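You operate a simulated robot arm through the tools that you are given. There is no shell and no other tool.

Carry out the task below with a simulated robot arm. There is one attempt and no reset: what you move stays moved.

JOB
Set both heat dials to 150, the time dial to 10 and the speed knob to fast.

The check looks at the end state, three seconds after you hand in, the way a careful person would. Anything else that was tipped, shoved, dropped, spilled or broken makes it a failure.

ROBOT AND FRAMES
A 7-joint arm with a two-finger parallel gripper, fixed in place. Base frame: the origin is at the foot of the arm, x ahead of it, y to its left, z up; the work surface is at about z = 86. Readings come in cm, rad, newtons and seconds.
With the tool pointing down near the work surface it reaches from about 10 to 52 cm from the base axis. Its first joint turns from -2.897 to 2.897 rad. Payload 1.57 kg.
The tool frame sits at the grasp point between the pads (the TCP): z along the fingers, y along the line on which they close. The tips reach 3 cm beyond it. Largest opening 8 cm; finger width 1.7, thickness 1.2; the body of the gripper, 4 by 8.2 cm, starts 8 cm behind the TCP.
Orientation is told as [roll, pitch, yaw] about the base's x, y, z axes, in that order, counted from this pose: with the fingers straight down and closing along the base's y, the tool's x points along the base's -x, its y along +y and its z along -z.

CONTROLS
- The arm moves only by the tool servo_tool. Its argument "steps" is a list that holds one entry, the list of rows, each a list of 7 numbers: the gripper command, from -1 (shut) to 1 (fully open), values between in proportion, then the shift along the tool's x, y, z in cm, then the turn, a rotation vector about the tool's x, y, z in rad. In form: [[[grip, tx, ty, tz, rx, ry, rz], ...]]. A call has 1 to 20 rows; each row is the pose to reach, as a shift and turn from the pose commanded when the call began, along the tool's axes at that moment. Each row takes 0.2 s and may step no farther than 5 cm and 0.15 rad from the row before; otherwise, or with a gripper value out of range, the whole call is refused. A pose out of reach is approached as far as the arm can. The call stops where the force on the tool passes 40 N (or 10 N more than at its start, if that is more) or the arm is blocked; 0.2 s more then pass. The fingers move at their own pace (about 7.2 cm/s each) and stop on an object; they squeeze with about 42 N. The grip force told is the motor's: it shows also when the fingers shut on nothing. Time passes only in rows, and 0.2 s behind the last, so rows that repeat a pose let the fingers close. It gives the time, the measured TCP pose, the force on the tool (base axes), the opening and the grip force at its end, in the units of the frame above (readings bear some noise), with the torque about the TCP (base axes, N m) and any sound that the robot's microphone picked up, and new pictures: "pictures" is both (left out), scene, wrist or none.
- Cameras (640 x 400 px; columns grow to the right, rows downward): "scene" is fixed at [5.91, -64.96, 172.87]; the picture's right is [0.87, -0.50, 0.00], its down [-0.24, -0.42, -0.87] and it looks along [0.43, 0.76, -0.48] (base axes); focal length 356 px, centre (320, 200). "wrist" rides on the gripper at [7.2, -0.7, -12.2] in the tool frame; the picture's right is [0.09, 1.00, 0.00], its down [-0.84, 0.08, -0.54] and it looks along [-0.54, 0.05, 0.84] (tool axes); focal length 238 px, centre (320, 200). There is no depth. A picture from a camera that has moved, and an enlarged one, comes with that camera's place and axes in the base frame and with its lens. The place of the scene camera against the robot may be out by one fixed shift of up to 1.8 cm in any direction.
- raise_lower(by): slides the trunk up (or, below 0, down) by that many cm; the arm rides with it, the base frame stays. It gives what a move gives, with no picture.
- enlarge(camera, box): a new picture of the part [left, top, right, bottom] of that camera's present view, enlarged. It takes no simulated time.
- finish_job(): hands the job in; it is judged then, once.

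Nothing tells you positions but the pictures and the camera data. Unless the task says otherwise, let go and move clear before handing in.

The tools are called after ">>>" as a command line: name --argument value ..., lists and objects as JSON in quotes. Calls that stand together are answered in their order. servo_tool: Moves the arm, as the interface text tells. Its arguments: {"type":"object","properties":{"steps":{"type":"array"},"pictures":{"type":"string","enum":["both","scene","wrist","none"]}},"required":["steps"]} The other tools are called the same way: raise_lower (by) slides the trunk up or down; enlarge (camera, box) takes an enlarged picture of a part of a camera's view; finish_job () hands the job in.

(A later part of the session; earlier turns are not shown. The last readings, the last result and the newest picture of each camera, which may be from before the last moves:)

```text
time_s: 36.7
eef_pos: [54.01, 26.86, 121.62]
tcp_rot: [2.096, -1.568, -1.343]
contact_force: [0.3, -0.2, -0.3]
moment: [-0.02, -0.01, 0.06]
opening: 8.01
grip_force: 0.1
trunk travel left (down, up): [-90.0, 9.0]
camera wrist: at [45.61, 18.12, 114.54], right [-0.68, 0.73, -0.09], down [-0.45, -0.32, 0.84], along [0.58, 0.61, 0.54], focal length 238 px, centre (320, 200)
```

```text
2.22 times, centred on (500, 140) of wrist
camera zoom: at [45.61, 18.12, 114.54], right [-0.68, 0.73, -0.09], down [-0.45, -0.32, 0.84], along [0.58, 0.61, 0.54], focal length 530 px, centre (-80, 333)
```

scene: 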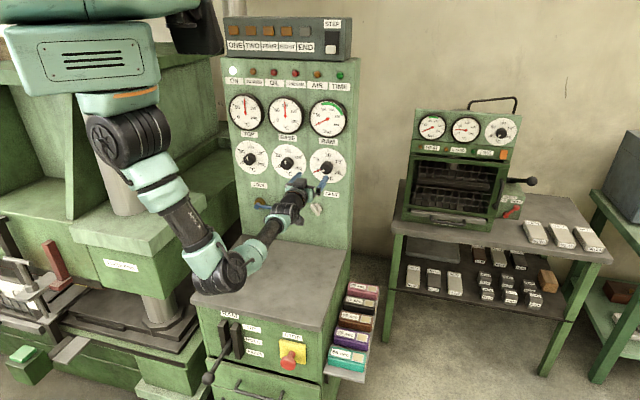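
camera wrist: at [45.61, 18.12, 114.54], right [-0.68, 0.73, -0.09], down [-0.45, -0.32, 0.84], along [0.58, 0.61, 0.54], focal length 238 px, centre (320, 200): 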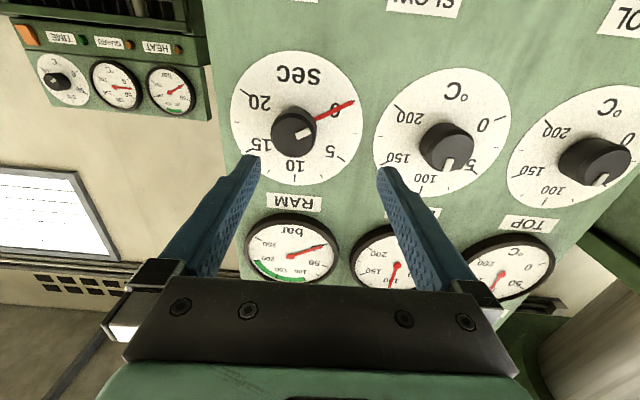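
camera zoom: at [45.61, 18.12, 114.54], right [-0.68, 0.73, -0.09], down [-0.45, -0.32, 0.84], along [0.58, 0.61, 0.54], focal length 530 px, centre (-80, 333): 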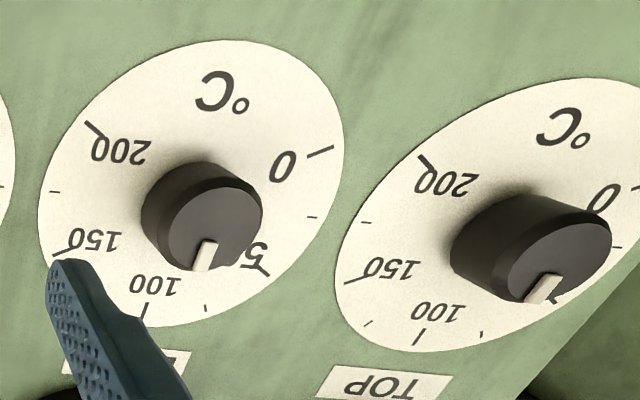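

Refined from two views, the panel normal is about (0.713, 0.701) and the knob faces sit 66.1 cm out. The time knob is at (62.15, 31.1, 121.45) and points at 0, so 10 is 120° clockwise. I'll line up in front of it and pre-rotate the tool 60° counter-clockwise.

>>> servo_tool --steps '[[[1, 0.1, -1.3, 0.5, -0.01, 0, 0], [1, 0.17, -2.6, 1, -0.0225, 0, 0], [1, 0.17, -2.6, 1, -0.0225, 0, -0.14], [1, 0.17, -2.6, 1.5, -0.0225, 0, -0.28], [1, 0.17, -2.6, 2, -0.0225, 0, -0.42], [1, 0.17, -2.6, 2, -0.0225, 0, -0.56], [1, 0.17, -2.6, 2, -0.0225, 0, -0.7], [1, 0.17, -2.6, 2, -0.0225, 0, -0.84], [1, 0.17, -2.6, 2, -0.0225, 0, -0.95], [1, 0.17, -2.6, 2, -0.0225, 0, -1.047], [1, 0.17, -2.6, 2, -0.0225, 0, -1.047]]]' --pictures "both"

```text
time_s: 39.1
eef_pos: [69.73, 23.56, 134.92]
tcp_rot: [-1.381, -0.635, 2.312]
contact_force: [-0.9, 0.0, -0.8]
moment: [0.0, -0.01, -0.01]
opening: 8.02
grip_force: 0.0
out of reach, approached as far as the arm can: row 3, 4, 5, 6, 7, 8, 9, 10, 11
trunk travel left (down, up): [-90.0, 9.0]
camera wrist: at [65.96, 10.01, 133.3], right [-0.48, 0.25, -0.84], down [-0.85, 0.12, 0.52], along [0.23, 0.96, 0.15], focal length 238 px, centre (320, 200)
```

scene: 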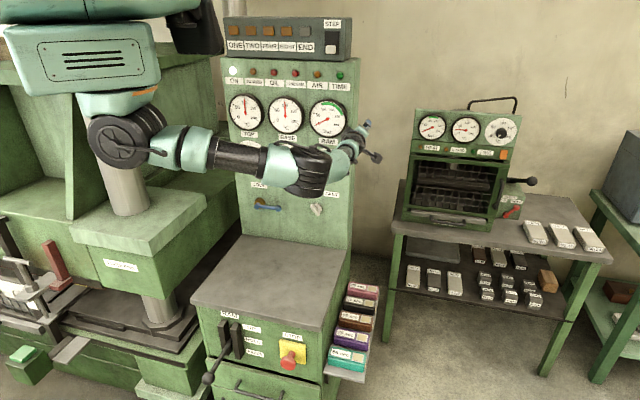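
wrist: 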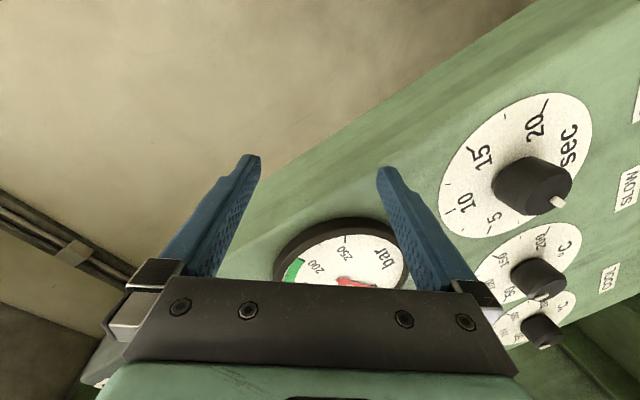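

The wrist roll is at its limit in that direction, and the arm drifted off to the right without touching anything. I'll back away from the panel and undo the roll.

>>> servo_tool --steps '[[[1, 0, 0, -3, 0, 0, 0], [1, -0.3, 2.5, -5.5, 0.017, -0.013, 0.116], [1, -0.7, 5, -5.5, 0.035, -0.027, 0.233], [1, -1, 7.5, -5.5, 0.052, -0.04, 0.35], [1, -1.3, 10, -5.5, 0.07, -0.053, 0.466], [1, -1.7, 12.5, -5.6, 0.087, -0.067, 0.582], [1, -2, 15, -5.6, 0.104, -0.08, 0.699], [1, -2.3, 17.5, -5.7, 0.122, -0.094, 0.816], [1, -2.67, 19.95, -5.7, 0.139, -0.107, 0.932], [1, -2.67, 19.95, -5.7, 0.139, -0.107, 0.932]]]' --pictures "both"

```text
time_s: 41.3
eef_pos: [53.45, 26.47, 121.49]
tcp_rot: [1.959, -1.566, -1.181]
contact_force: [-0.1, 0.2, -0.3]
moment: [-0.04, 0.03, 0.02]
opening: 8.0
grip_force: 0.0
trunk travel left (down, up): [-90.0, 9.0]
camera wrist: at [45.27, 17.48, 114.41], right [-0.7, 0.71, -0.09], down [-0.44, -0.33, 0.84], along [0.56, 0.62, 0.54], focal length 238 px, centre (320, 200)
```

scene: 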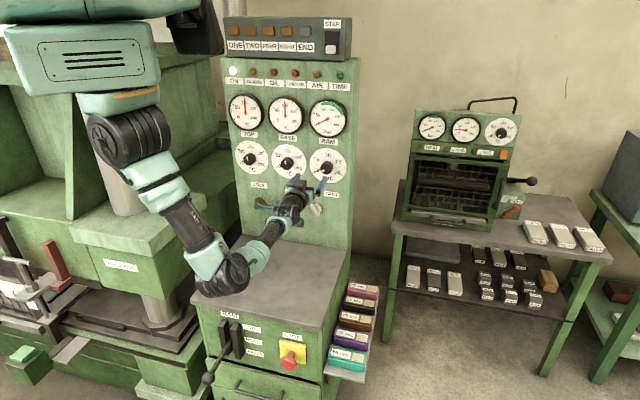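
wrist: 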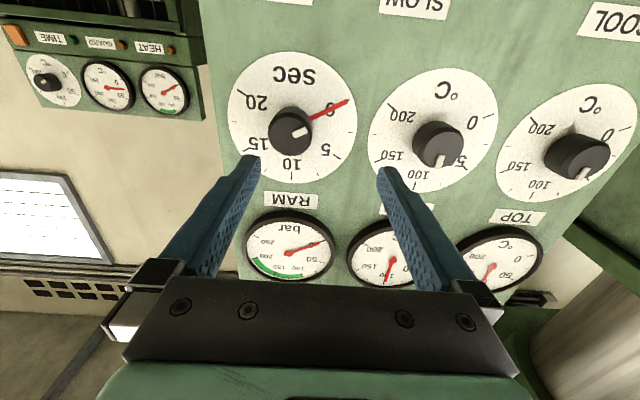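

I'm back in front of the time dial. Now I'll test the other roll direction in free air.

>>> servo_tool --steps '[[[1, 0, 0, 0, 0, 0, 0.14], [1, 0, 0, 0, 0, 0, 0.28], [1, 0, 0, 0, 0, 0, 0.42], [1, 0, 0, 0, 0, 0, 0.56], [1, 0, 0, 0, 0, 0, 0.7], [1, 0, 0, 0, 0, 0, 0.84], [1, 0, 0, 0, 0, 0, 0.98], [1, 0, 0, 0, 0, 0, 1.12], [1, 0, 0, 0, 0, 0, 1.12]]]' --pictures "none"

>>> servo_tool --steps '[[[1, 0, 0, 0, 0, 0, 0.14], [1, 0, 0, 0, 0, 0, 0.28], [1, 0, 0, 0, 0, 0, 0.42], [1, 0, 0, 0, 0, 0, 0.56], [1, 0, 0, 0, 0, 0, 0.7], [1, 0, 0, 0, 0, 0, 0.84], [1, 0, 0, 0, 0, 0, 0.98], [1, 0, 0, 0, 0, 0, 0.98]]]' --pictures "wrist"

```text
time_s: 43.3
eef_pos: [53.72, 26.27, 121.38]
tcp_rot: [1.572, -0.447, -0.791]
contact_force: [0.0, 0.4, -0.2]
moment: [0.01, -0.05, 0.02]
opening: 7.98
grip_force: 0.1
trunk travel left (down, up): [-90.0, 9.0]
```

```text
time_s: 45.1
eef_pos: [53.74, 26.45, 121.47]
tcp_rot: [1.572, 0.533, -0.789]
contact_force: [-0.6, -0.2, 0.0]
moment: [0.01, 0.02, 0.02]
opening: 7.96
grip_force: 0.1
trunk travel left (down, up): [-90.0, 9.0]
camera wrist: at [40.44, 22.56, 124.61], right [0.3, -0.3, 0.9], down [0.15, -0.92, -0.36], along [0.94, 0.24, -0.23], focal length 238 px, centre (320, 200)
```

wrist: 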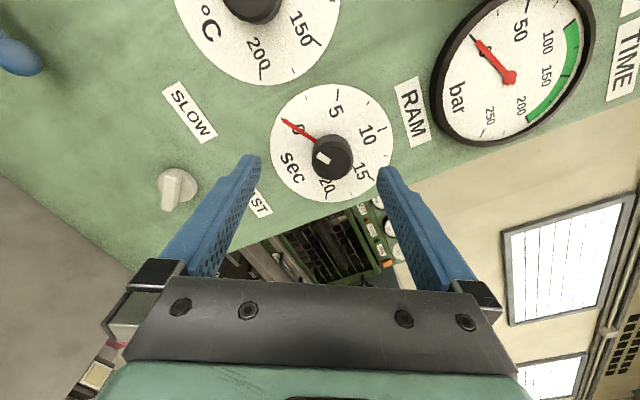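

Rolling the other way works freely, so I have plenty of clockwise range. I'll zoom in to refine the time knob's position from this viewpoint.

>>> enlarge --camera "wrist" --box '[250, 70, 410, 220]'

```text
2.67 times, centred on (330, 145) of wrist
camera zoom: at [40.44, 22.56, 124.61], right [0.3, -0.3, 0.9], down [0.15, -0.92, -0.36], along [0.94, 0.24, -0.23], focal length 636 px, centre (293, 347)
```

zoom: 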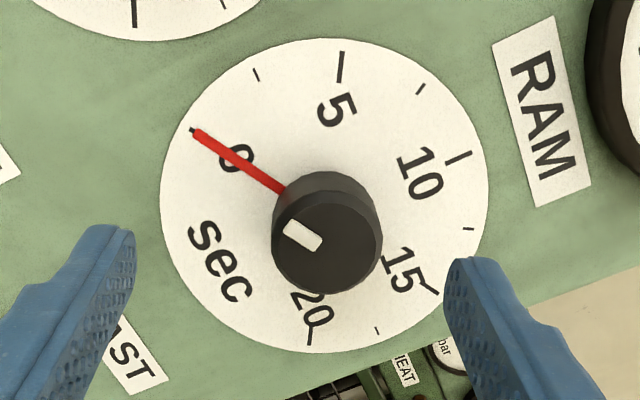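

The two views agree on the time knob's centre, about 21.3 cm along the panel at z ≈ 121.7, with its face around 66.5 cm out. I'll align and move to just in front of it.

>>> servo_tool --steps '[[[1, -1, 0.7, 1, 0, 0, 0], [1, -2.05, 1.44, 2.5, 0, 0, 0], [1, -2.05, 1.44, 4.4, 0, 0, 0], [1, -2.05, 1.44, 4.4, 0, 0, 0]]]' --pictures "wrist"

```text
time_s: 46.1
eef_pos: [58.57, 27.71, 121.71]
tcp_rot: [1.572, 0.532, -0.788]
contact_force: [-0.5, -0.6, -0.2]
moment: [0.03, 0.01, 0.01]
opening: 8.01
grip_force: 0.1
trunk travel left (down, up): [-90.0, 9.0]
camera wrist: at [45.32, 23.85, 124.88], right [0.3, -0.3, 0.9], down [0.15, -0.92, -0.36], along [0.94, 0.24, -0.23], focal length 238 px, centre (320, 200)
```

wrist: 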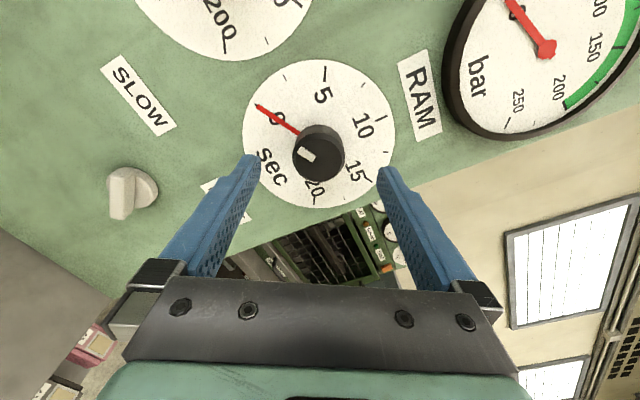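

The knob is centred on the tool axis, with its face about 5.5 cm ahead. I'll advance 4 cm so the fingertips straddle it, without closing yet.

>>> servo_tool --steps '[[[1, 0, 0, 1, 0, 0, 0], [1, 0, 0, 2, 0, 0, 0], [1, 0, 0, 3, 0, 0, 0], [1, 0, 0, 4, 0, 0, 0], [1, 0, 0, 4, 0, 0, 0]]]' --pictures "wrist"

```text
time_s: 47.3
eef_pos: [61.37, 30.67, 121.73]
tcp_rot: [1.573, 0.532, -0.788]
contact_force: [-0.1, 0.7, -0.1]
moment: [0.0, -0.02, 0.01]
opening: 7.99
grip_force: 0.1
trunk travel left (down, up): [-90.0, 9.0]
camera wrist: at [48.11, 26.66, 124.88], right [0.3, -0.3, 0.91], down [0.15, -0.92, -0.36], along [0.94, 0.24, -0.23], focal length 238 px, centre (320, 200)
```

wrist: 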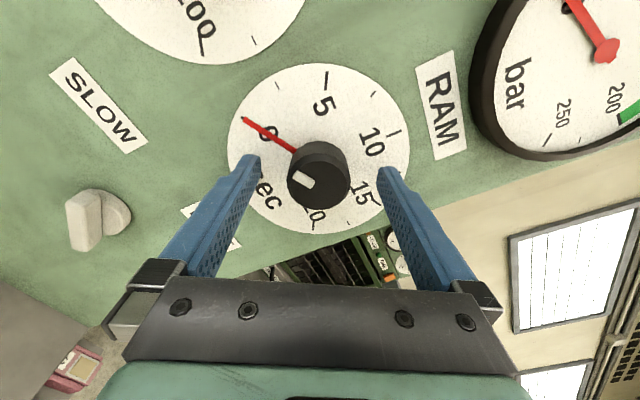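

The knob is centred with no contact. I'll close the fingers on it.

>>> servo_tool --steps '[[[0.3, 0, 0, 0, 0, 0, 0], [0.1, 0, 0, 0, 0, 0, 0], [-0.2, 0, 0, 0, 0, 0, 0], [-0.5, 0, 0, 0, 0, 0, 0], [-1, 0, 0, 0, 0, 0, 0]]]' --pictures "wrist"

```text
time_s: 48.5
eef_pos: [61.42, 30.5, 121.55]
tcp_rot: [1.573, 0.53, -0.787]
contact_force: [-0.2, -0.6, -1.2]
moment: [-0.13, 0.13, 0.21]
opening: 4.15
grip_force: 44.8
trunk travel left (down, up): [-90.0, 9.0]
camera wrist: at [48.09, 26.67, 124.84], right [0.3, -0.3, 0.91], down [0.15, -0.92, -0.36], along [0.94, 0.24, -0.23], focal length 238 px, centre (320, 200)
```

wrist: 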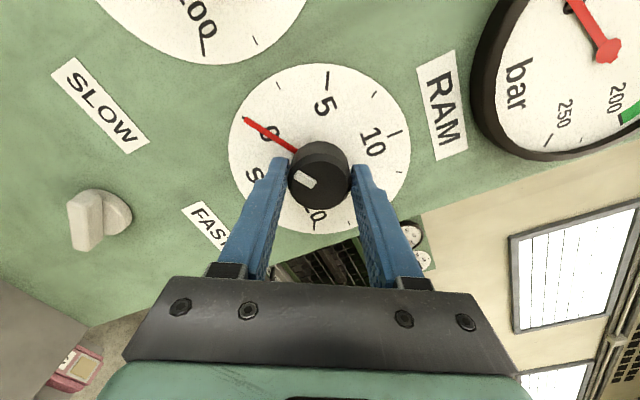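

I have a firm grip at 4.15 cm. I'll rotate clockwise in part and check that the knob follows.

>>> servo_tool --steps '[[[-1, 0, 0, 0, 0, 0, 0.1], [-1, 0, 0, 0, 0, 0, 0.2], [-1, 0, 0, 0, 0, 0, 0.3], [-1, 0, 0, 0, 0, 0, 0.4], [-1, 0, 0, 0, 0, 0, 0.5], [-1, 0, 0, 0, 0, 0, 0.6], [-1, 0, 0, 0, 0, 0, 0.7], [-1, 0, 0, 0, 0, 0, 0.7]]]' --pictures "wrist"

```text
time_s: 50.3
eef_pos: [61.33, 30.45, 121.64]
tcp_rot: [1.578, 1.234, -0.784]
contact_force: [3.8, 0.0, 3.7]
moment: [-0.42, 0.49, -0.19]
opening: 4.16
grip_force: 44.7
trunk travel left (down, up): [-90.0, 9.0]
camera wrist: at [50.64, 24.09, 128.41], right [0.64, -0.65, 0.42], down [-0.14, -0.63, -0.77], along [0.76, 0.43, -0.49], focal length 238 px, centre (320, 200)
```

wrist: 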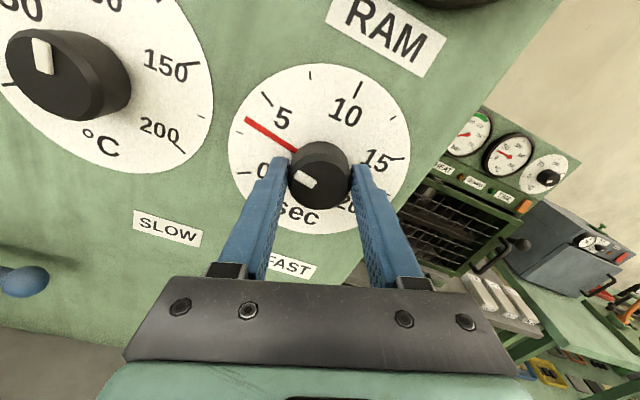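

The knob and its red hand turn together. I'll continue most of the way and then fine-tune.

>>> servo_tool --steps '[[[-1, 0, 0, 0, 0, 0, 0.12], [-1, 0, 0, 0, 0, 0, 0.24], [-1, 0, 0, 0, 0, 0, 0.36], [-1, 0, 0, 0, 0, 0, 0.48], [-1, 0, 0, 0, 0, 0, 0.6], [-1, 0, 0, 0, 0, 0, 0.72], [-1, 0, 0, 0, 0, 0, 0.84], [-1, 0, 0, 0, 0, 0, 0.96], [-1, 0, 0, 0, 0, 0, 1.08], [-1, 0, 0, 0, 0, 0, 1.2], [-1, 0, 0, 0, 0, 0, 1.32], [-1, 0, 0, 0, 0, 0, 1.32]]]' --pictures "wrist"

```text
time_s: 52.9
eef_pos: [61.62, 30.28, 121.58]
tcp_rot: [-1.574, 0.586, 2.346]
contact_force: [6.9, -12.1, 1.7]
moment: [0.14, -0.1, -0.59]
opening: 4.14
grip_force: 45.1
trunk travel left (down, up): [-90.0, 9.0]
camera wrist: at [56.85, 17.78, 126.28], right [0.44, -0.45, -0.78], down [-0.84, 0.09, -0.53], along [0.3, 0.89, -0.34], focal length 238 px, centre (320, 200)
```

wrist: 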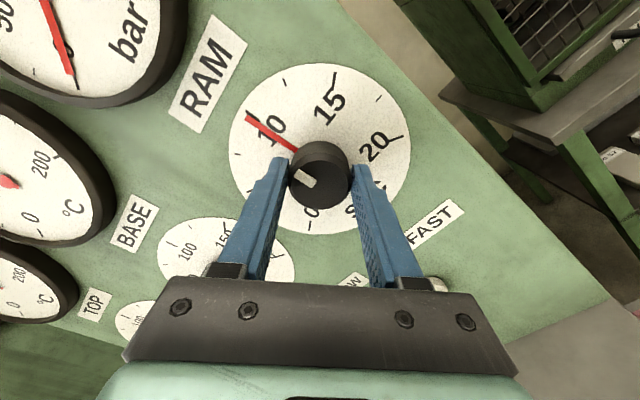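

>>> enlarge --camera "wrist" --box '[220, 50, 420, 250]'

```text
2.00 times, centred on (320, 150) of wrist
camera zoom: at [56.85, 17.78, 126.28], right [0.44, -0.45, -0.78], down [-0.84, 0.09, -0.53], along [0.3, 0.89, -0.34], focal length 477 px, centre (320, 300)
```

zoom: 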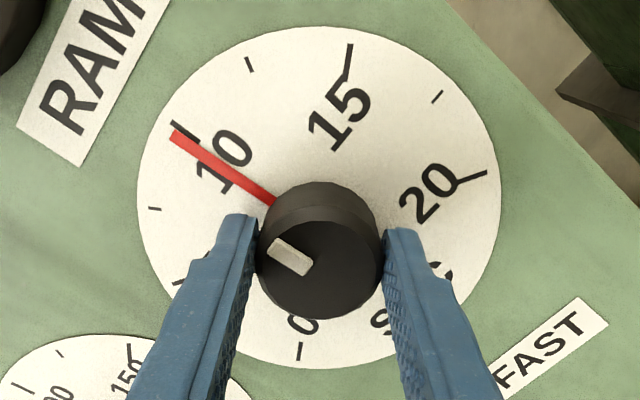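

The hand is about 4° short of 10. I'll add the last bit of rotation.

>>> servo_tool --steps '[[[-1, 0, 0, 0, 0, 0, 0.035], [-1, 0, 0, 0, 0, 0, 0.07], [-1, 0, 0, 0, 0, 0, 0.07]]]' --pictures "wrist"

>>> enlarge --camera "wrist" --box '[220, 50, 420, 250]'

```text
time_s: 53.7
eef_pos: [61.62, 30.22, 121.52]
tcp_rot: [-1.572, 0.517, 2.348]
contact_force: [9.7, -11.4, -1.3]
moment: [0.35, -0.41, -0.92]
opening: 4.14
grip_force: 44.8
trunk travel left (down, up): [-90.0, 9.0]
camera wrist: at [57.07, 17.57, 125.89], right [0.4, -0.41, -0.82], down [-0.87, 0.11, -0.48], along [0.29, 0.91, -0.31], focal length 238 px, centre (320, 200)
```

wrist: 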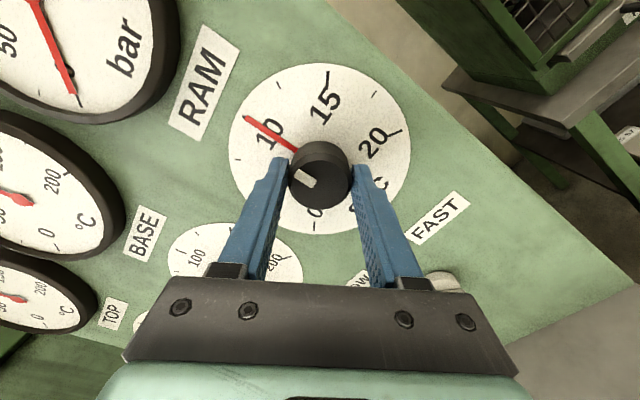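

```text
2.00 times, centred on (320, 150) of wrist
camera zoom: at [57.07, 17.57, 125.89], right [0.4, -0.41, -0.82], down [-0.87, 0.11, -0.48], along [0.29, 0.91, -0.31], focal length 477 px, centre (320, 300)
```

zoom: 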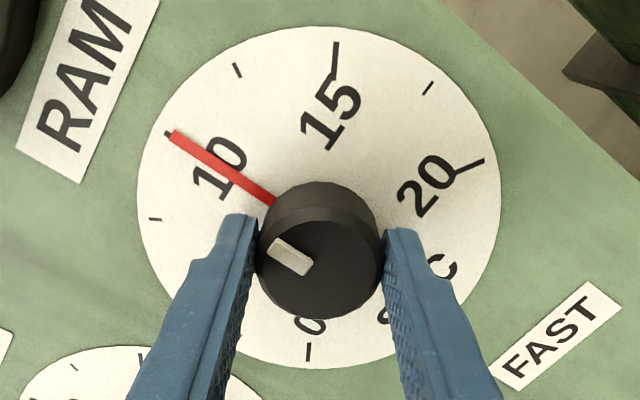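

The red hand now sits on the 10 tick. I'll release the knob and back straight off.

>>> servo_tool --steps '[[[0.1, 0, 0, 0, 0, 0, 0], [0.3, 0, 0, 0, 0, 0, 0], [0.7, 0, 0, 0, 0, 0, 0], [1, 0, 0, 0, 0, 0, 0], [1, 0, 0, -1.5, 0, 0, 0], [1, 0, 0, -3, 0, 0, 0], [1, 0, 0, -5, 0, 0, 0], [1, 0, 0, -7, 0, 0, 0], [1, 0, 0, -7, 0, 0, 0]]]' --pictures "both"

>>> enlarge --camera "wrist" --box '[220, 50, 420, 250]'

```text
time_s: 55.7
eef_pos: [56.35, 25.73, 121.58]
tcp_rot: [-1.572, 0.522, 2.349]
contact_force: [-0.9, -0.1, 0.2]
moment: [0.0, 0.0, 0.02]
opening: 7.98
grip_force: 0.0
trunk travel left (down, up): [-90.0, 9.0]
camera wrist: at [51.89, 12.94, 125.95], right [0.41, -0.41, -0.82], down [-0.87, 0.11, -0.48], along [0.29, 0.91, -0.31], focal length 238 px, centre (320, 200)
```

scene: 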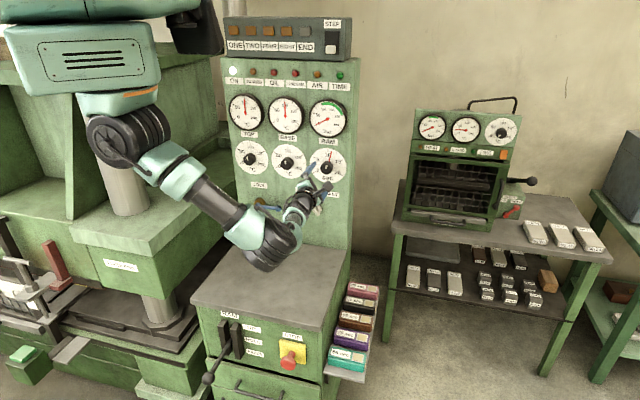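
wrist: 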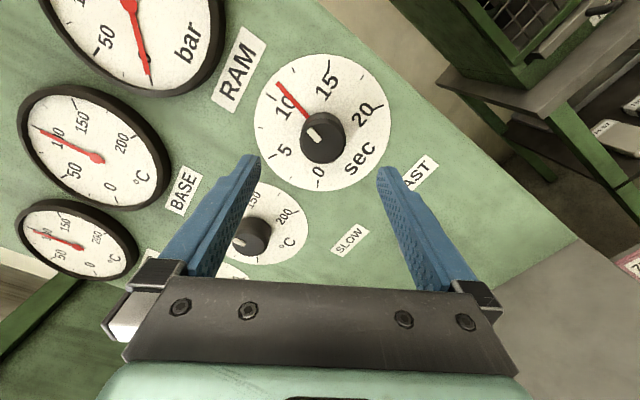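

```text
2.00 times, centred on (320, 150) of wrist
camera zoom: at [51.89, 12.94, 125.95], right [0.41, -0.41, -0.82], down [-0.87, 0.11, -0.48], along [0.29, 0.91, -0.31], focal length 477 px, centre (320, 300)
```

zoom: 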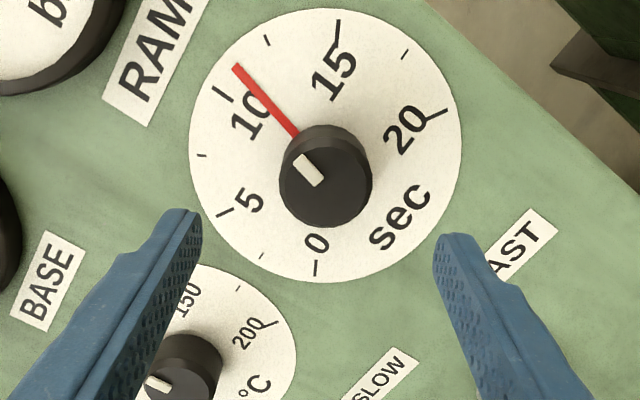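

On release the knob sprang about 13° past 10, because the hand was gripping slightly off-centre under side load. I estimate the knob axis is about 0.35 cm further along the panel, so I'll re-grip centred and correct it.

>>> servo_tool --steps '[[[1, 0.24, 0.29, 0, 0, 0, 0], [1, 0.24, 0.29, 2, 0, 0, 0], [1, 0.24, 0.29, 4, 0, 0, 0], [1, 0.24, 0.29, 5.5, 0, 0, 0], [1, 0.24, 0.29, 7, 0, 0, 0], [1, 0.24, 0.29, 7, 0, 0, 0]]]' --pictures "wrist"

>>> enlarge --camera "wrist" --box '[220, 50, 420, 250]'

```text
time_s: 57.1
eef_pos: [61.64, 30.33, 121.53]
tcp_rot: [-1.575, 0.519, 2.349]
contact_force: [0.3, -0.3, 0.0]
moment: [-0.03, -0.01, -0.01]
opening: 7.98
grip_force: 0.0
trunk travel left (down, up): [-90.0, 9.0]
camera wrist: at [57.16, 17.53, 125.84], right [0.41, -0.41, -0.82], down [-0.87, 0.11, -0.48], along [0.29, 0.91, -0.31], focal length 238 px, centre (320, 200)
```

wrist: 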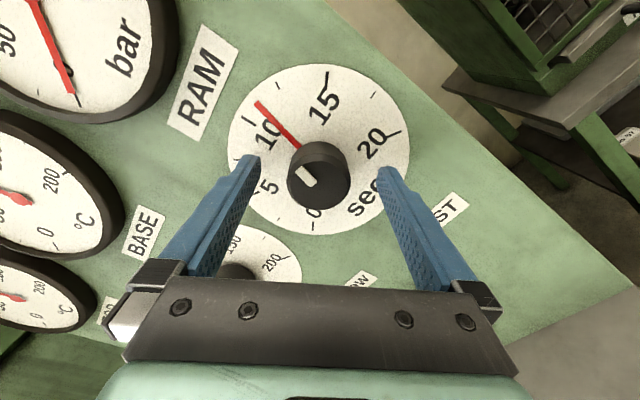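

```text
2.00 times, centred on (320, 150) of wrist
camera zoom: at [57.16, 17.53, 125.84], right [0.41, -0.41, -0.82], down [-0.87, 0.11, -0.48], along [0.29, 0.91, -0.31], focal length 477 px, centre (320, 300)
```

zoom: 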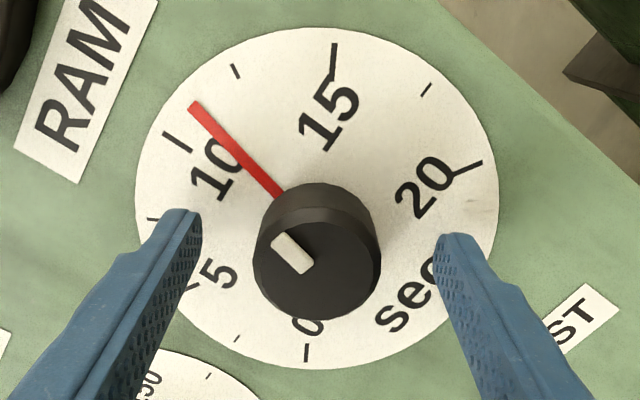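

The knob is centred. The hand is about 12–13° past 10. I'll close, check the side force, and turn back a little.

>>> servo_tool --steps '[[[0.3, 0, 0, 0, 0, 0, 0], [0.1, 0, 0, 0, 0, 0, 0], [-0.2, 0, 0, 0, 0, 0, 0], [-1, 0, 0, 0, 0, 0, 0], [-1, 0, 0, 0, 0, 0, 0]]]' --pictures "wrist"

>>> enlarge --camera "wrist" --box '[220, 50, 420, 250]'

```text
time_s: 58.3
eef_pos: [61.66, 30.13, 121.59]
tcp_rot: [-1.575, 0.52, 2.35]
contact_force: [0.7, 2.3, 3.7]
moment: [0.06, -0.1, 0.2]
opening: 4.15
grip_force: 44.8
trunk travel left (down, up): [-90.0, 9.0]
camera wrist: at [57.13, 17.57, 125.88], right [0.41, -0.41, -0.82], down [-0.87, 0.11, -0.48], along [0.29, 0.91, -0.31], focal length 238 px, centre (320, 200)
```

wrist: 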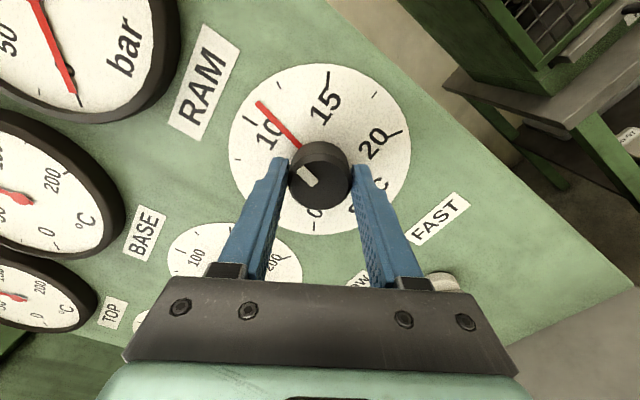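

```text
2.00 times, centred on (320, 150) of wrist
camera zoom: at [57.13, 17.57, 125.88], right [0.41, -0.41, -0.82], down [-0.87, 0.11, -0.48], along [0.29, 0.91, -0.31], focal length 477 px, centre (320, 300)
```

zoom: 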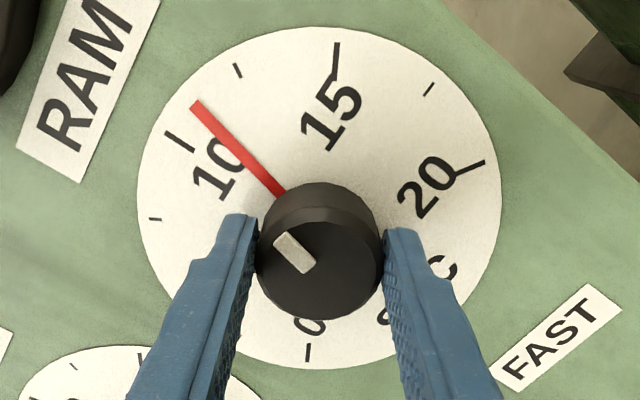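

Side force is small this time. I'll turn back 0.22 rad and look.

>>> servo_tool --steps '[[[-1, 0, 0, 0, 0, 0, -0.08], [-1, 0, 0, 0, 0, 0, -0.16], [-1, 0, 0, 0, 0, 0, -0.22], [-1, 0, 0, 0, 0, 0, -0.22]]]' --pictures "wrist"

>>> enlarge --camera "wrist" --box '[220, 50, 420, 250]'

```text
time_s: 59.3
eef_pos: [61.51, 30.4, 121.56]
tcp_rot: [-1.576, 0.741, 2.348]
contact_force: [2.9, 4.4, 8.5]
moment: [0.18, -0.18, 0.69]
opening: 4.16
grip_force: 44.2
trunk travel left (down, up): [-90.0, 9.0]
camera wrist: at [56.36, 18.34, 127.11], right [0.52, -0.52, -0.67], down [-0.78, 0.02, -0.62], along [0.34, 0.85, -0.4], focal length 238 px, centre (320, 200)
```

wrist: 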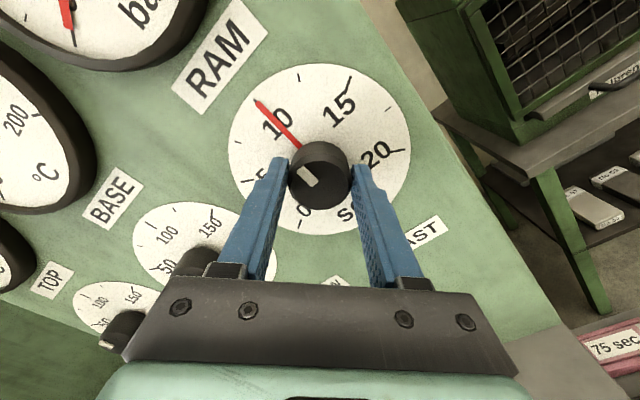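

```text
2.00 times, centred on (320, 150) of wrist
camera zoom: at [56.36, 18.34, 127.11], right [0.52, -0.52, -0.67], down [-0.78, 0.02, -0.62], along [0.34, 0.85, -0.4], focal length 477 px, centre (320, 300)
```

zoom: 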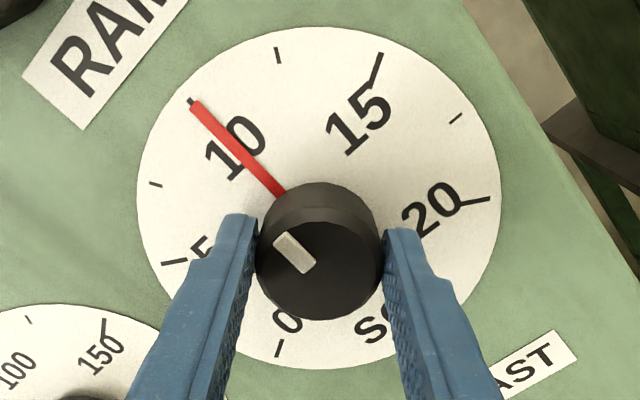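

The hand is collinear with the 10 tick. I'll relieve the remaining side force before letting go.

>>> servo_tool --steps '[[[-1, 0.1, -0.1, 0.05, 0, 0, 0], [-1, 0.17, -0.18, 0.1, 0, 0, 0], [-1, 0.17, -0.18, 0.1, 0, 0, 0]]]' --pictures "none"

```text
time_s: 60.1
eef_pos: [61.63, 30.33, 121.62]
tcp_rot: [-1.57, 0.74, 2.352]
contact_force: [-4.9, -0.5, -2.0]
moment: [0.71, -0.73, -0.48]
opening: 4.14
grip_force: 44.8
trunk travel left (down, up): [-90.0, 9.0]
```

Forces are low now. I'll open in small steps and check the dial.

>>> servo_tool --steps '[[[0.06, 0, 0, 0, 0, 0, 0], [0.09, 0, 0, 0, 0, 0, 0], [0.14, 0, 0, 0, 0, 0, 0], [0.25, 0, 0, 0, 0, 0, 0], [0.6, 0, 0, 0, 0, 0, 0], [1, 0, 0, 0, 0, 0, 0], [1, 0, 0, 0, 0, 0, 0]]]' --pictures "wrist"

>>> enlarge --camera "wrist" --box '[220, 50, 420, 250]'

```text
time_s: 61.7
eef_pos: [61.72, 30.4, 121.7]
tcp_rot: [-1.572, 0.741, 2.35]
contact_force: [0.2, 0.6, -0.4]
moment: [0.0, 0.0, -0.01]
opening: 8.0
grip_force: 0.1
trunk travel left (down, up): [-90.0, 9.0]
camera wrist: at [56.49, 18.33, 127.25], right [0.52, -0.52, -0.67], down [-0.78, 0.02, -0.62], along [0.34, 0.85, -0.4], focal length 238 px, centre (320, 200)
```

wrist: 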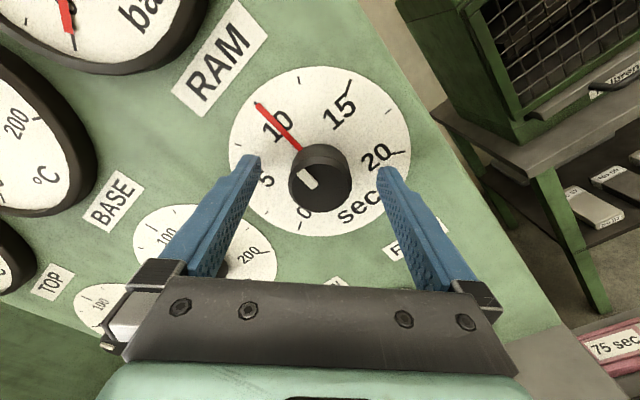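

```text
2.00 times, centred on (320, 150) of wrist
camera zoom: at [56.49, 18.33, 127.25], right [0.52, -0.52, -0.67], down [-0.78, 0.02, -0.62], along [0.34, 0.85, -0.4], focal length 477 px, centre (320, 300)
```

zoom: 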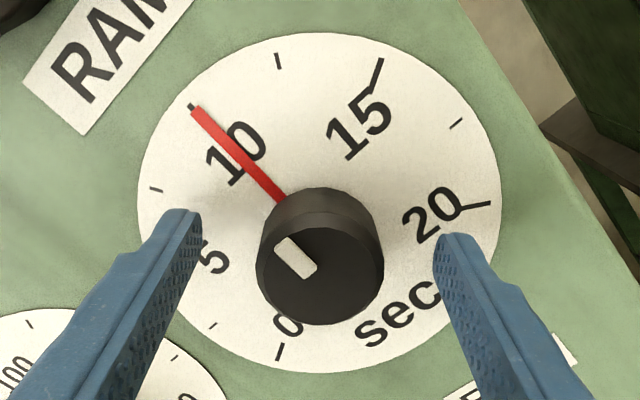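

The time dial held at 10 after release. I'll back straight away from it and check again.

>>> servo_tool --steps '[[[1, 0, 0, -2, 0, 0, 0], [1, 0, 0, -4, 0, 0, 0], [1, 0, 0, -6, 0, 0, 0], [1, 0, 0, -8, 0, 0, 0], [1, 0, 0, -8, 0, 0, 0]]]' --pictures "both"

>>> enlarge --camera "wrist" --box '[180, 50, 420, 280]'

>>> enlarge --camera "scene" --box '[220, 130, 360, 220]'

```text
time_s: 62.9
eef_pos: [56.17, 24.78, 121.7]
tcp_rot: [-1.571, 0.74, 2.351]
contact_force: [0.3, 0.4, 0.6]
moment: [-0.02, 0.0, 0.03]
opening: 7.99
grip_force: 0.2
trunk travel left (down, up): [-90.0, 9.0]
camera wrist: at [50.96, 12.79, 127.25], right [0.52, -0.52, -0.67], down [-0.78, 0.02, -0.62], along [0.34, 0.85, -0.4], focal length 238 px, centre (320, 200)
```

scene: 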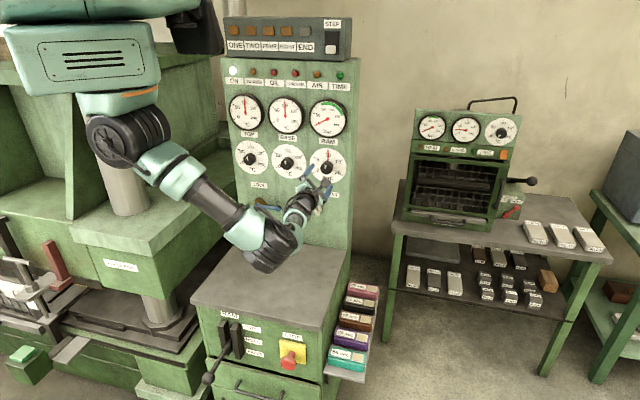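
wrist: 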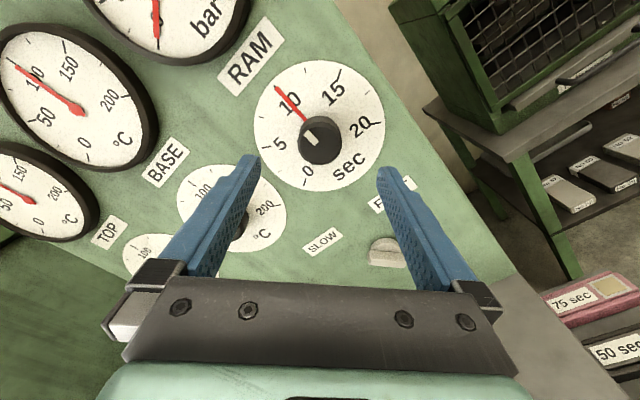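

```text
1.74 times, centred on (300, 165) of wrist
camera zoom: at [50.96, 12.79, 127.25], right [0.52, -0.52, -0.67], down [-0.78, 0.02, -0.62], along [0.34, 0.85, -0.4], focal length 414 px, centre (355, 261)
```

zoom: 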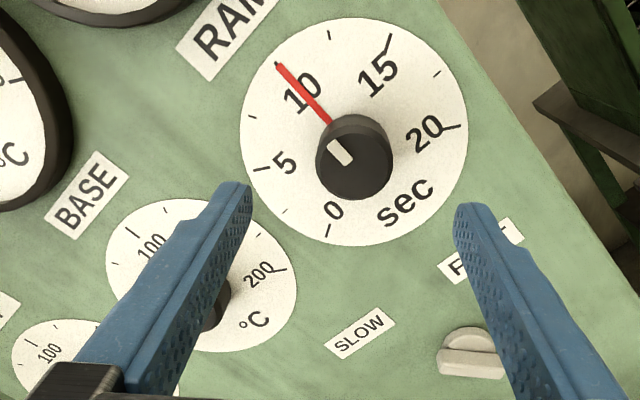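

```text
4.44 times, centred on (290, 175) of scene
camera zoom: at [5.91, -64.96, 172.87], right [0.87, -0.5, 0.0], down [-0.24, -0.42, -0.87], along [0.43, 0.76, -0.48], focal length 1581 px, centre (453, 311)
```

zoom: 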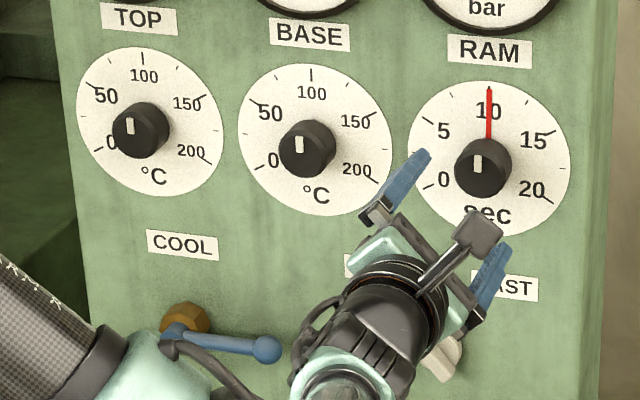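

The time dial reads 10 in both views. Next is the speed knob below it, near h ≈ 18, z ≈ 105, so I'll lower the trunk to bring the camera level with it.

>>> raise_lower --by -17

>>> servo_tool --steps '[[[1, -1.5, -1.5, 0, 0, 0, -0.14], [1, -3, -2.7, 0, 0, 0, -0.28], [1, -3, -2.7, 0, 0, 0, -0.42], [1, -3, -2.7, 0, 0, 0, -0.56], [1, -3, -2.7, 0, 0, 0, -0.7], [1, -3, -2.7, 0, 0, 0, -0.83], [1, -3, -2.7, 0, 0, 0, -0.83]]]' --pictures "both"

```text
time_s: 64.9
eef_pos: [56.13, 24.74, 104.81]
tcp_rot: [-1.571, 0.74, 2.349]
contact_force: [0.0, -0.1, 0.7]
moment: [-0.02, -0.04, 0.03]
opening: 8.0
grip_force: 0.1
trunk travel left (down, up): [-73.0, 26.0]
```

```text
time_s: 66.5
eef_pos: [53.32, 27.67, 104.68]
tcp_rot: [2.581, 1.571, 0.22]
contact_force: [-0.4, -0.8, -0.3]
moment: [0.01, -0.01, -0.05]
opening: 7.96
grip_force: 0.0
trunk travel left (down, up): [-73.0, 26.0]
camera wrist: at [44.2, 19.55, 112.04], right [0.7, -0.71, 0.09], down [-0.33, -0.44, -0.84], along [0.63, 0.56, -0.54], focal length 238 px, centre (320, 200)
```

scene: 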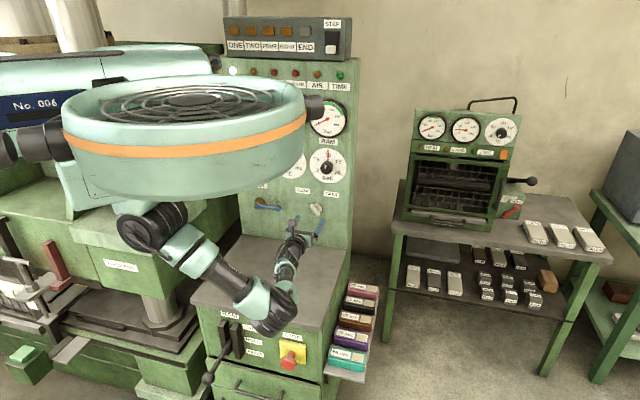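
wrist: 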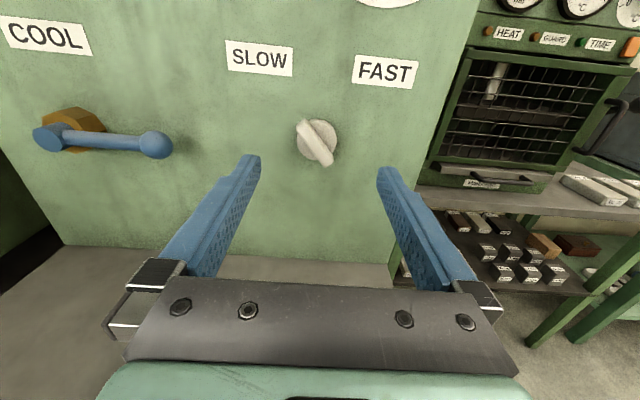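

The view is now upright, with the speed knob just ahead between the SLOW and FAST labels. I'll zoom in on it.

>>> enlarge --camera "wrist" --box '[220, 30, 430, 200]'

>>> enlarge --camera "wrist" --box '[280, 105, 350, 175]'

```text
2.35 times, centred on (325, 115) of wrist
camera zoom: at [44.2, 19.55, 112.04], right [0.7, -0.71, 0.09], down [-0.33, -0.44, -0.84], along [0.63, 0.56, -0.54], focal length 561 px, centre (308, 400)
```

zoom: 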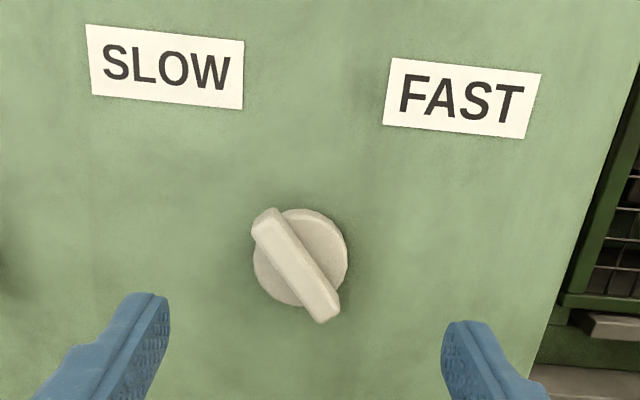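

```text
5.71 times, centred on (315, 140) of wrist
camera zoom: at [44.2, 19.55, 112.04], right [0.7, -0.71, 0.09], down [-0.33, -0.44, -0.84], along [0.63, 0.56, -0.54], focal length 1362 px, centre (349, 543)
```

zoom: 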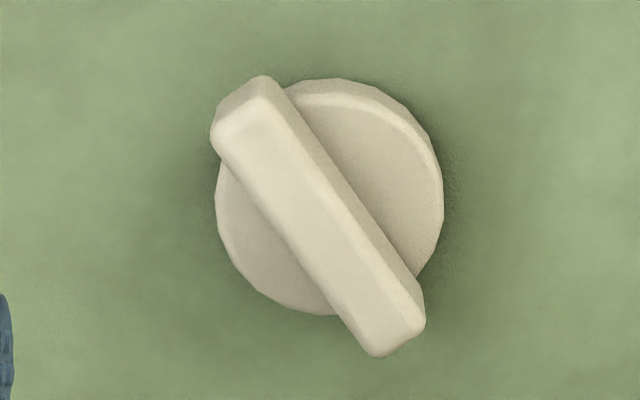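

The speed bar points up-left at SLOW, about 40° from vertical, and FAST is about 40° to the right. I'll roll the tool so the fingers close across the bar, and get a second view for depth.

>>> servo_tool --steps '[[[1, -0.2, -0.25, 1, 0, 0, -0.14], [1, -0.4, -0.5, 2, 0, 0, -0.28], [1, -0.4, -0.5, 2, 0, 0, -0.42], [1, -0.4, -0.5, 2, 0, 0, -0.56], [1, -0.4, -0.5, 2, 0, 0, -0.698], [1, -0.4, -0.5, 2, 0, 0, -0.698]]]' --pictures "wrist"

>>> enlarge --camera "wrist" --box '[260, 100, 380, 210]'

```text
time_s: 67.9
eef_pos: [54.47, 29.39, 104.36]
tcp_rot: [1.572, 0.873, -0.788]
contact_force: [-0.4, -0.4, -0.8]
moment: [0.01, 0.01, 0.0]
opening: 8.0
grip_force: 0.1
trunk travel left (down, up): [-73.0, 26.0]
camera wrist: at [42.19, 24.51, 109.58], right [0.49, -0.5, 0.71], down [0.04, -0.81, -0.59], along [0.87, 0.32, -0.38], focal length 238 px, centre (320, 200)
```

wrist: 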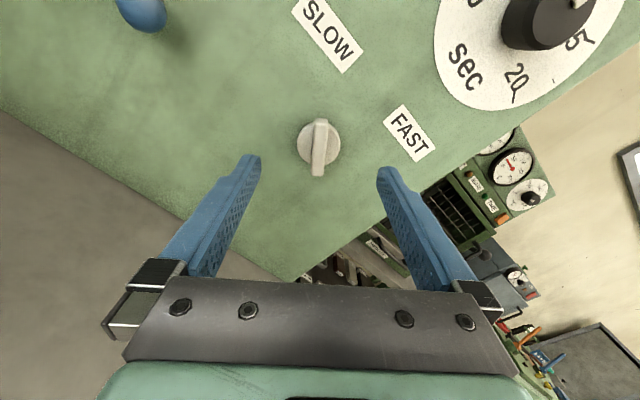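

```text
3.64 times, centred on (320, 155) of wrist
camera zoom: at [42.19, 24.51, 109.58], right [0.49, -0.5, 0.71], down [0.04, -0.81, -0.59], along [0.87, 0.32, -0.38], focal length 867 px, centre (320, 364)
```

zoom: 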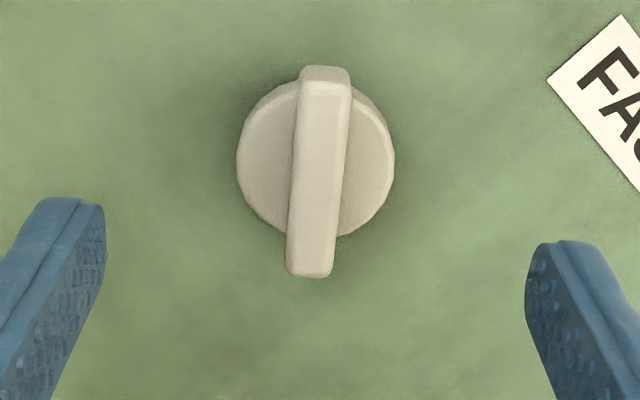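

The bar is lined up with the finger direction, its front is about 66.2 cm out, and it sticks up about 1 cm above its disc. I'll advance until the tips overlap the bar.

>>> servo_tool --steps '[[[0.5, 0.05, -0.14, 1.5, 0, 0, 0], [0.3, 0.05, -0.14, 3, 0, 0, 0], [0.2, 0.05, -0.14, 4, 0, 0, 0], [0.2, 0.05, -0.14, 4.5, 0, 0, 0], [0.2, 0.05, -0.14, 4.5, 0, 0, 0]]]' --pictures "wrist"

>>> enlarge --camera "wrist" --box '[240, 110, 400, 230]'

```text
time_s: 69.1
eef_pos: [57.29, 32.69, 104.23]
tcp_rot: [1.572, 0.875, -0.789]
contact_force: [0.3, -0.6, -0.3]
moment: [-0.03, -0.01, 0.0]
opening: 4.81
grip_force: 0.1
trunk travel left (down, up): [-73.0, 26.0]
camera wrist: at [45.19, 27.85, 109.51], right [0.49, -0.5, 0.71], down [0.04, -0.8, -0.59], along [0.87, 0.32, -0.38], focal length 238 px, centre (320, 200)
```

wrist: 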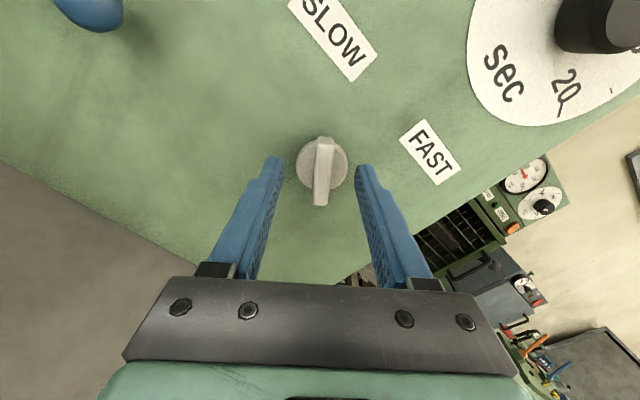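

```text
3.33 times, centred on (320, 170) of wrist
camera zoom: at [45.19, 27.85, 109.51], right [0.49, -0.5, 0.71], down [0.04, -0.8, -0.59], along [0.87, 0.32, -0.38], focal length 794 px, centre (320, 300)
```

zoom: 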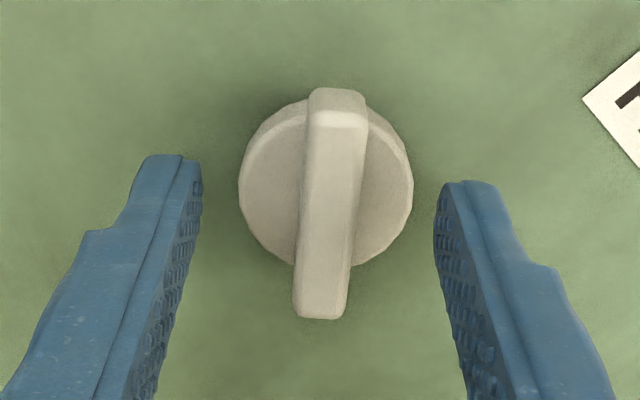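

Slightly more forward and a hair to the side, then I'll close on the bar.

>>> servo_tool --steps '[[[0.1, 0, 0.1, 0.2, 0, 0, 0], [0, 0, 0.1, 0.4, 0, 0, 0], [-0.3, 0, 0.1, 0.4, 0, 0, 0], [-0.6, 0, 0.1, 0.4, 0, 0, 0], [-1, 0, 0.1, 0.4, 0, 0, 0], [-1, 0, 0.1, 0.4, 0, 0, 0]]]' --pictures "wrist"

>>> enlarge --camera "wrist" --box '[240, 110, 400, 230]'

```text
time_s: 70.5
eef_pos: [57.83, 32.91, 104.32]
tcp_rot: [1.574, 0.875, -0.79]
contact_force: [1.0, -0.4, 1.4]
moment: [-0.21, 0.19, 0.03]
opening: 1.18
grip_force: 28.6
trunk travel left (down, up): [-73.0, 26.0]
camera wrist: at [45.61, 28.03, 109.6], right [0.49, -0.5, 0.71], down [0.03, -0.8, -0.59], along [0.87, 0.32, -0.38], focal length 238 px, centre (320, 200)
```

wrist: 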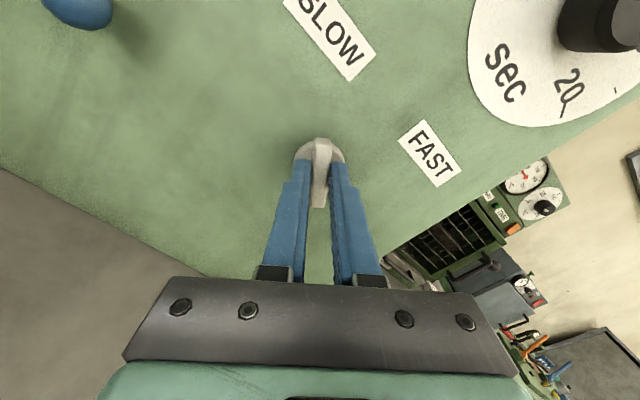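

```text
3.33 times, centred on (320, 170) of wrist
camera zoom: at [45.61, 28.03, 109.6], right [0.49, -0.5, 0.71], down [0.03, -0.8, -0.59], along [0.87, 0.32, -0.38], focal length 794 px, centre (320, 300)
```

zoom: 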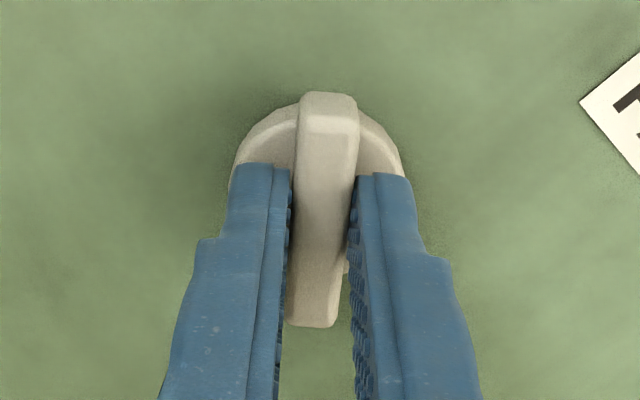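

The bar is gripped at 1.18 cm. I'll turn it clockwise toward FAST in stages.

>>> servo_tool --steps '[[[-1, 0, 0, 0, 0, 0, 0], [-1, 0, 0, 0, 0, 0, 0.1], [-1, 0, 0, 0, 0, 0, 0.2], [-1, 0, 0, 0, 0, 0, 0.3], [-1, 0, 0, 0, 0, 0, 0.4], [-1, 0, 0, 0, 0, 0, 0.5], [-1, 0, 0, 0, 0, 0, 0.6], [-1, 0, 0, 0, 0, 0, 0.7], [-1, 0, 0, 0, 0, 0, 0.7]]]' --pictures "wrist"

```text
time_s: 72.5
eef_pos: [58.16, 32.73, 104.48]
tcp_rot: [-2.298, 1.562, 1.622]
contact_force: [13.4, 0.5, 10.3]
moment: [0.0, -0.07, 0.04]
opening: 1.2
grip_force: 29.1
trunk travel left (down, up): [-73.0, 26.0]
camera wrist: at [48.93, 24.63, 111.77], right [0.7, -0.71, 0.09], down [-0.33, -0.43, -0.84], along [0.63, 0.56, -0.54], focal length 238 px, centre (320, 200)
```

wrist: 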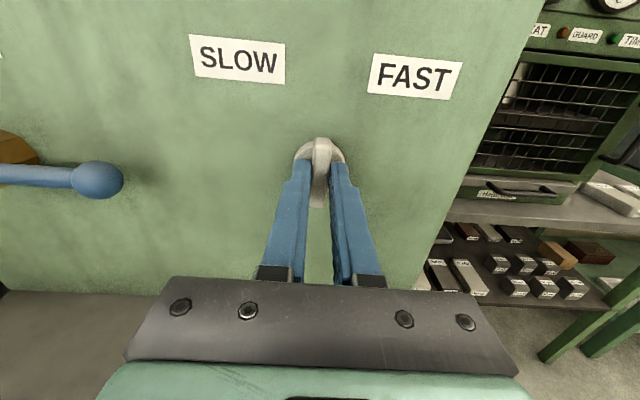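

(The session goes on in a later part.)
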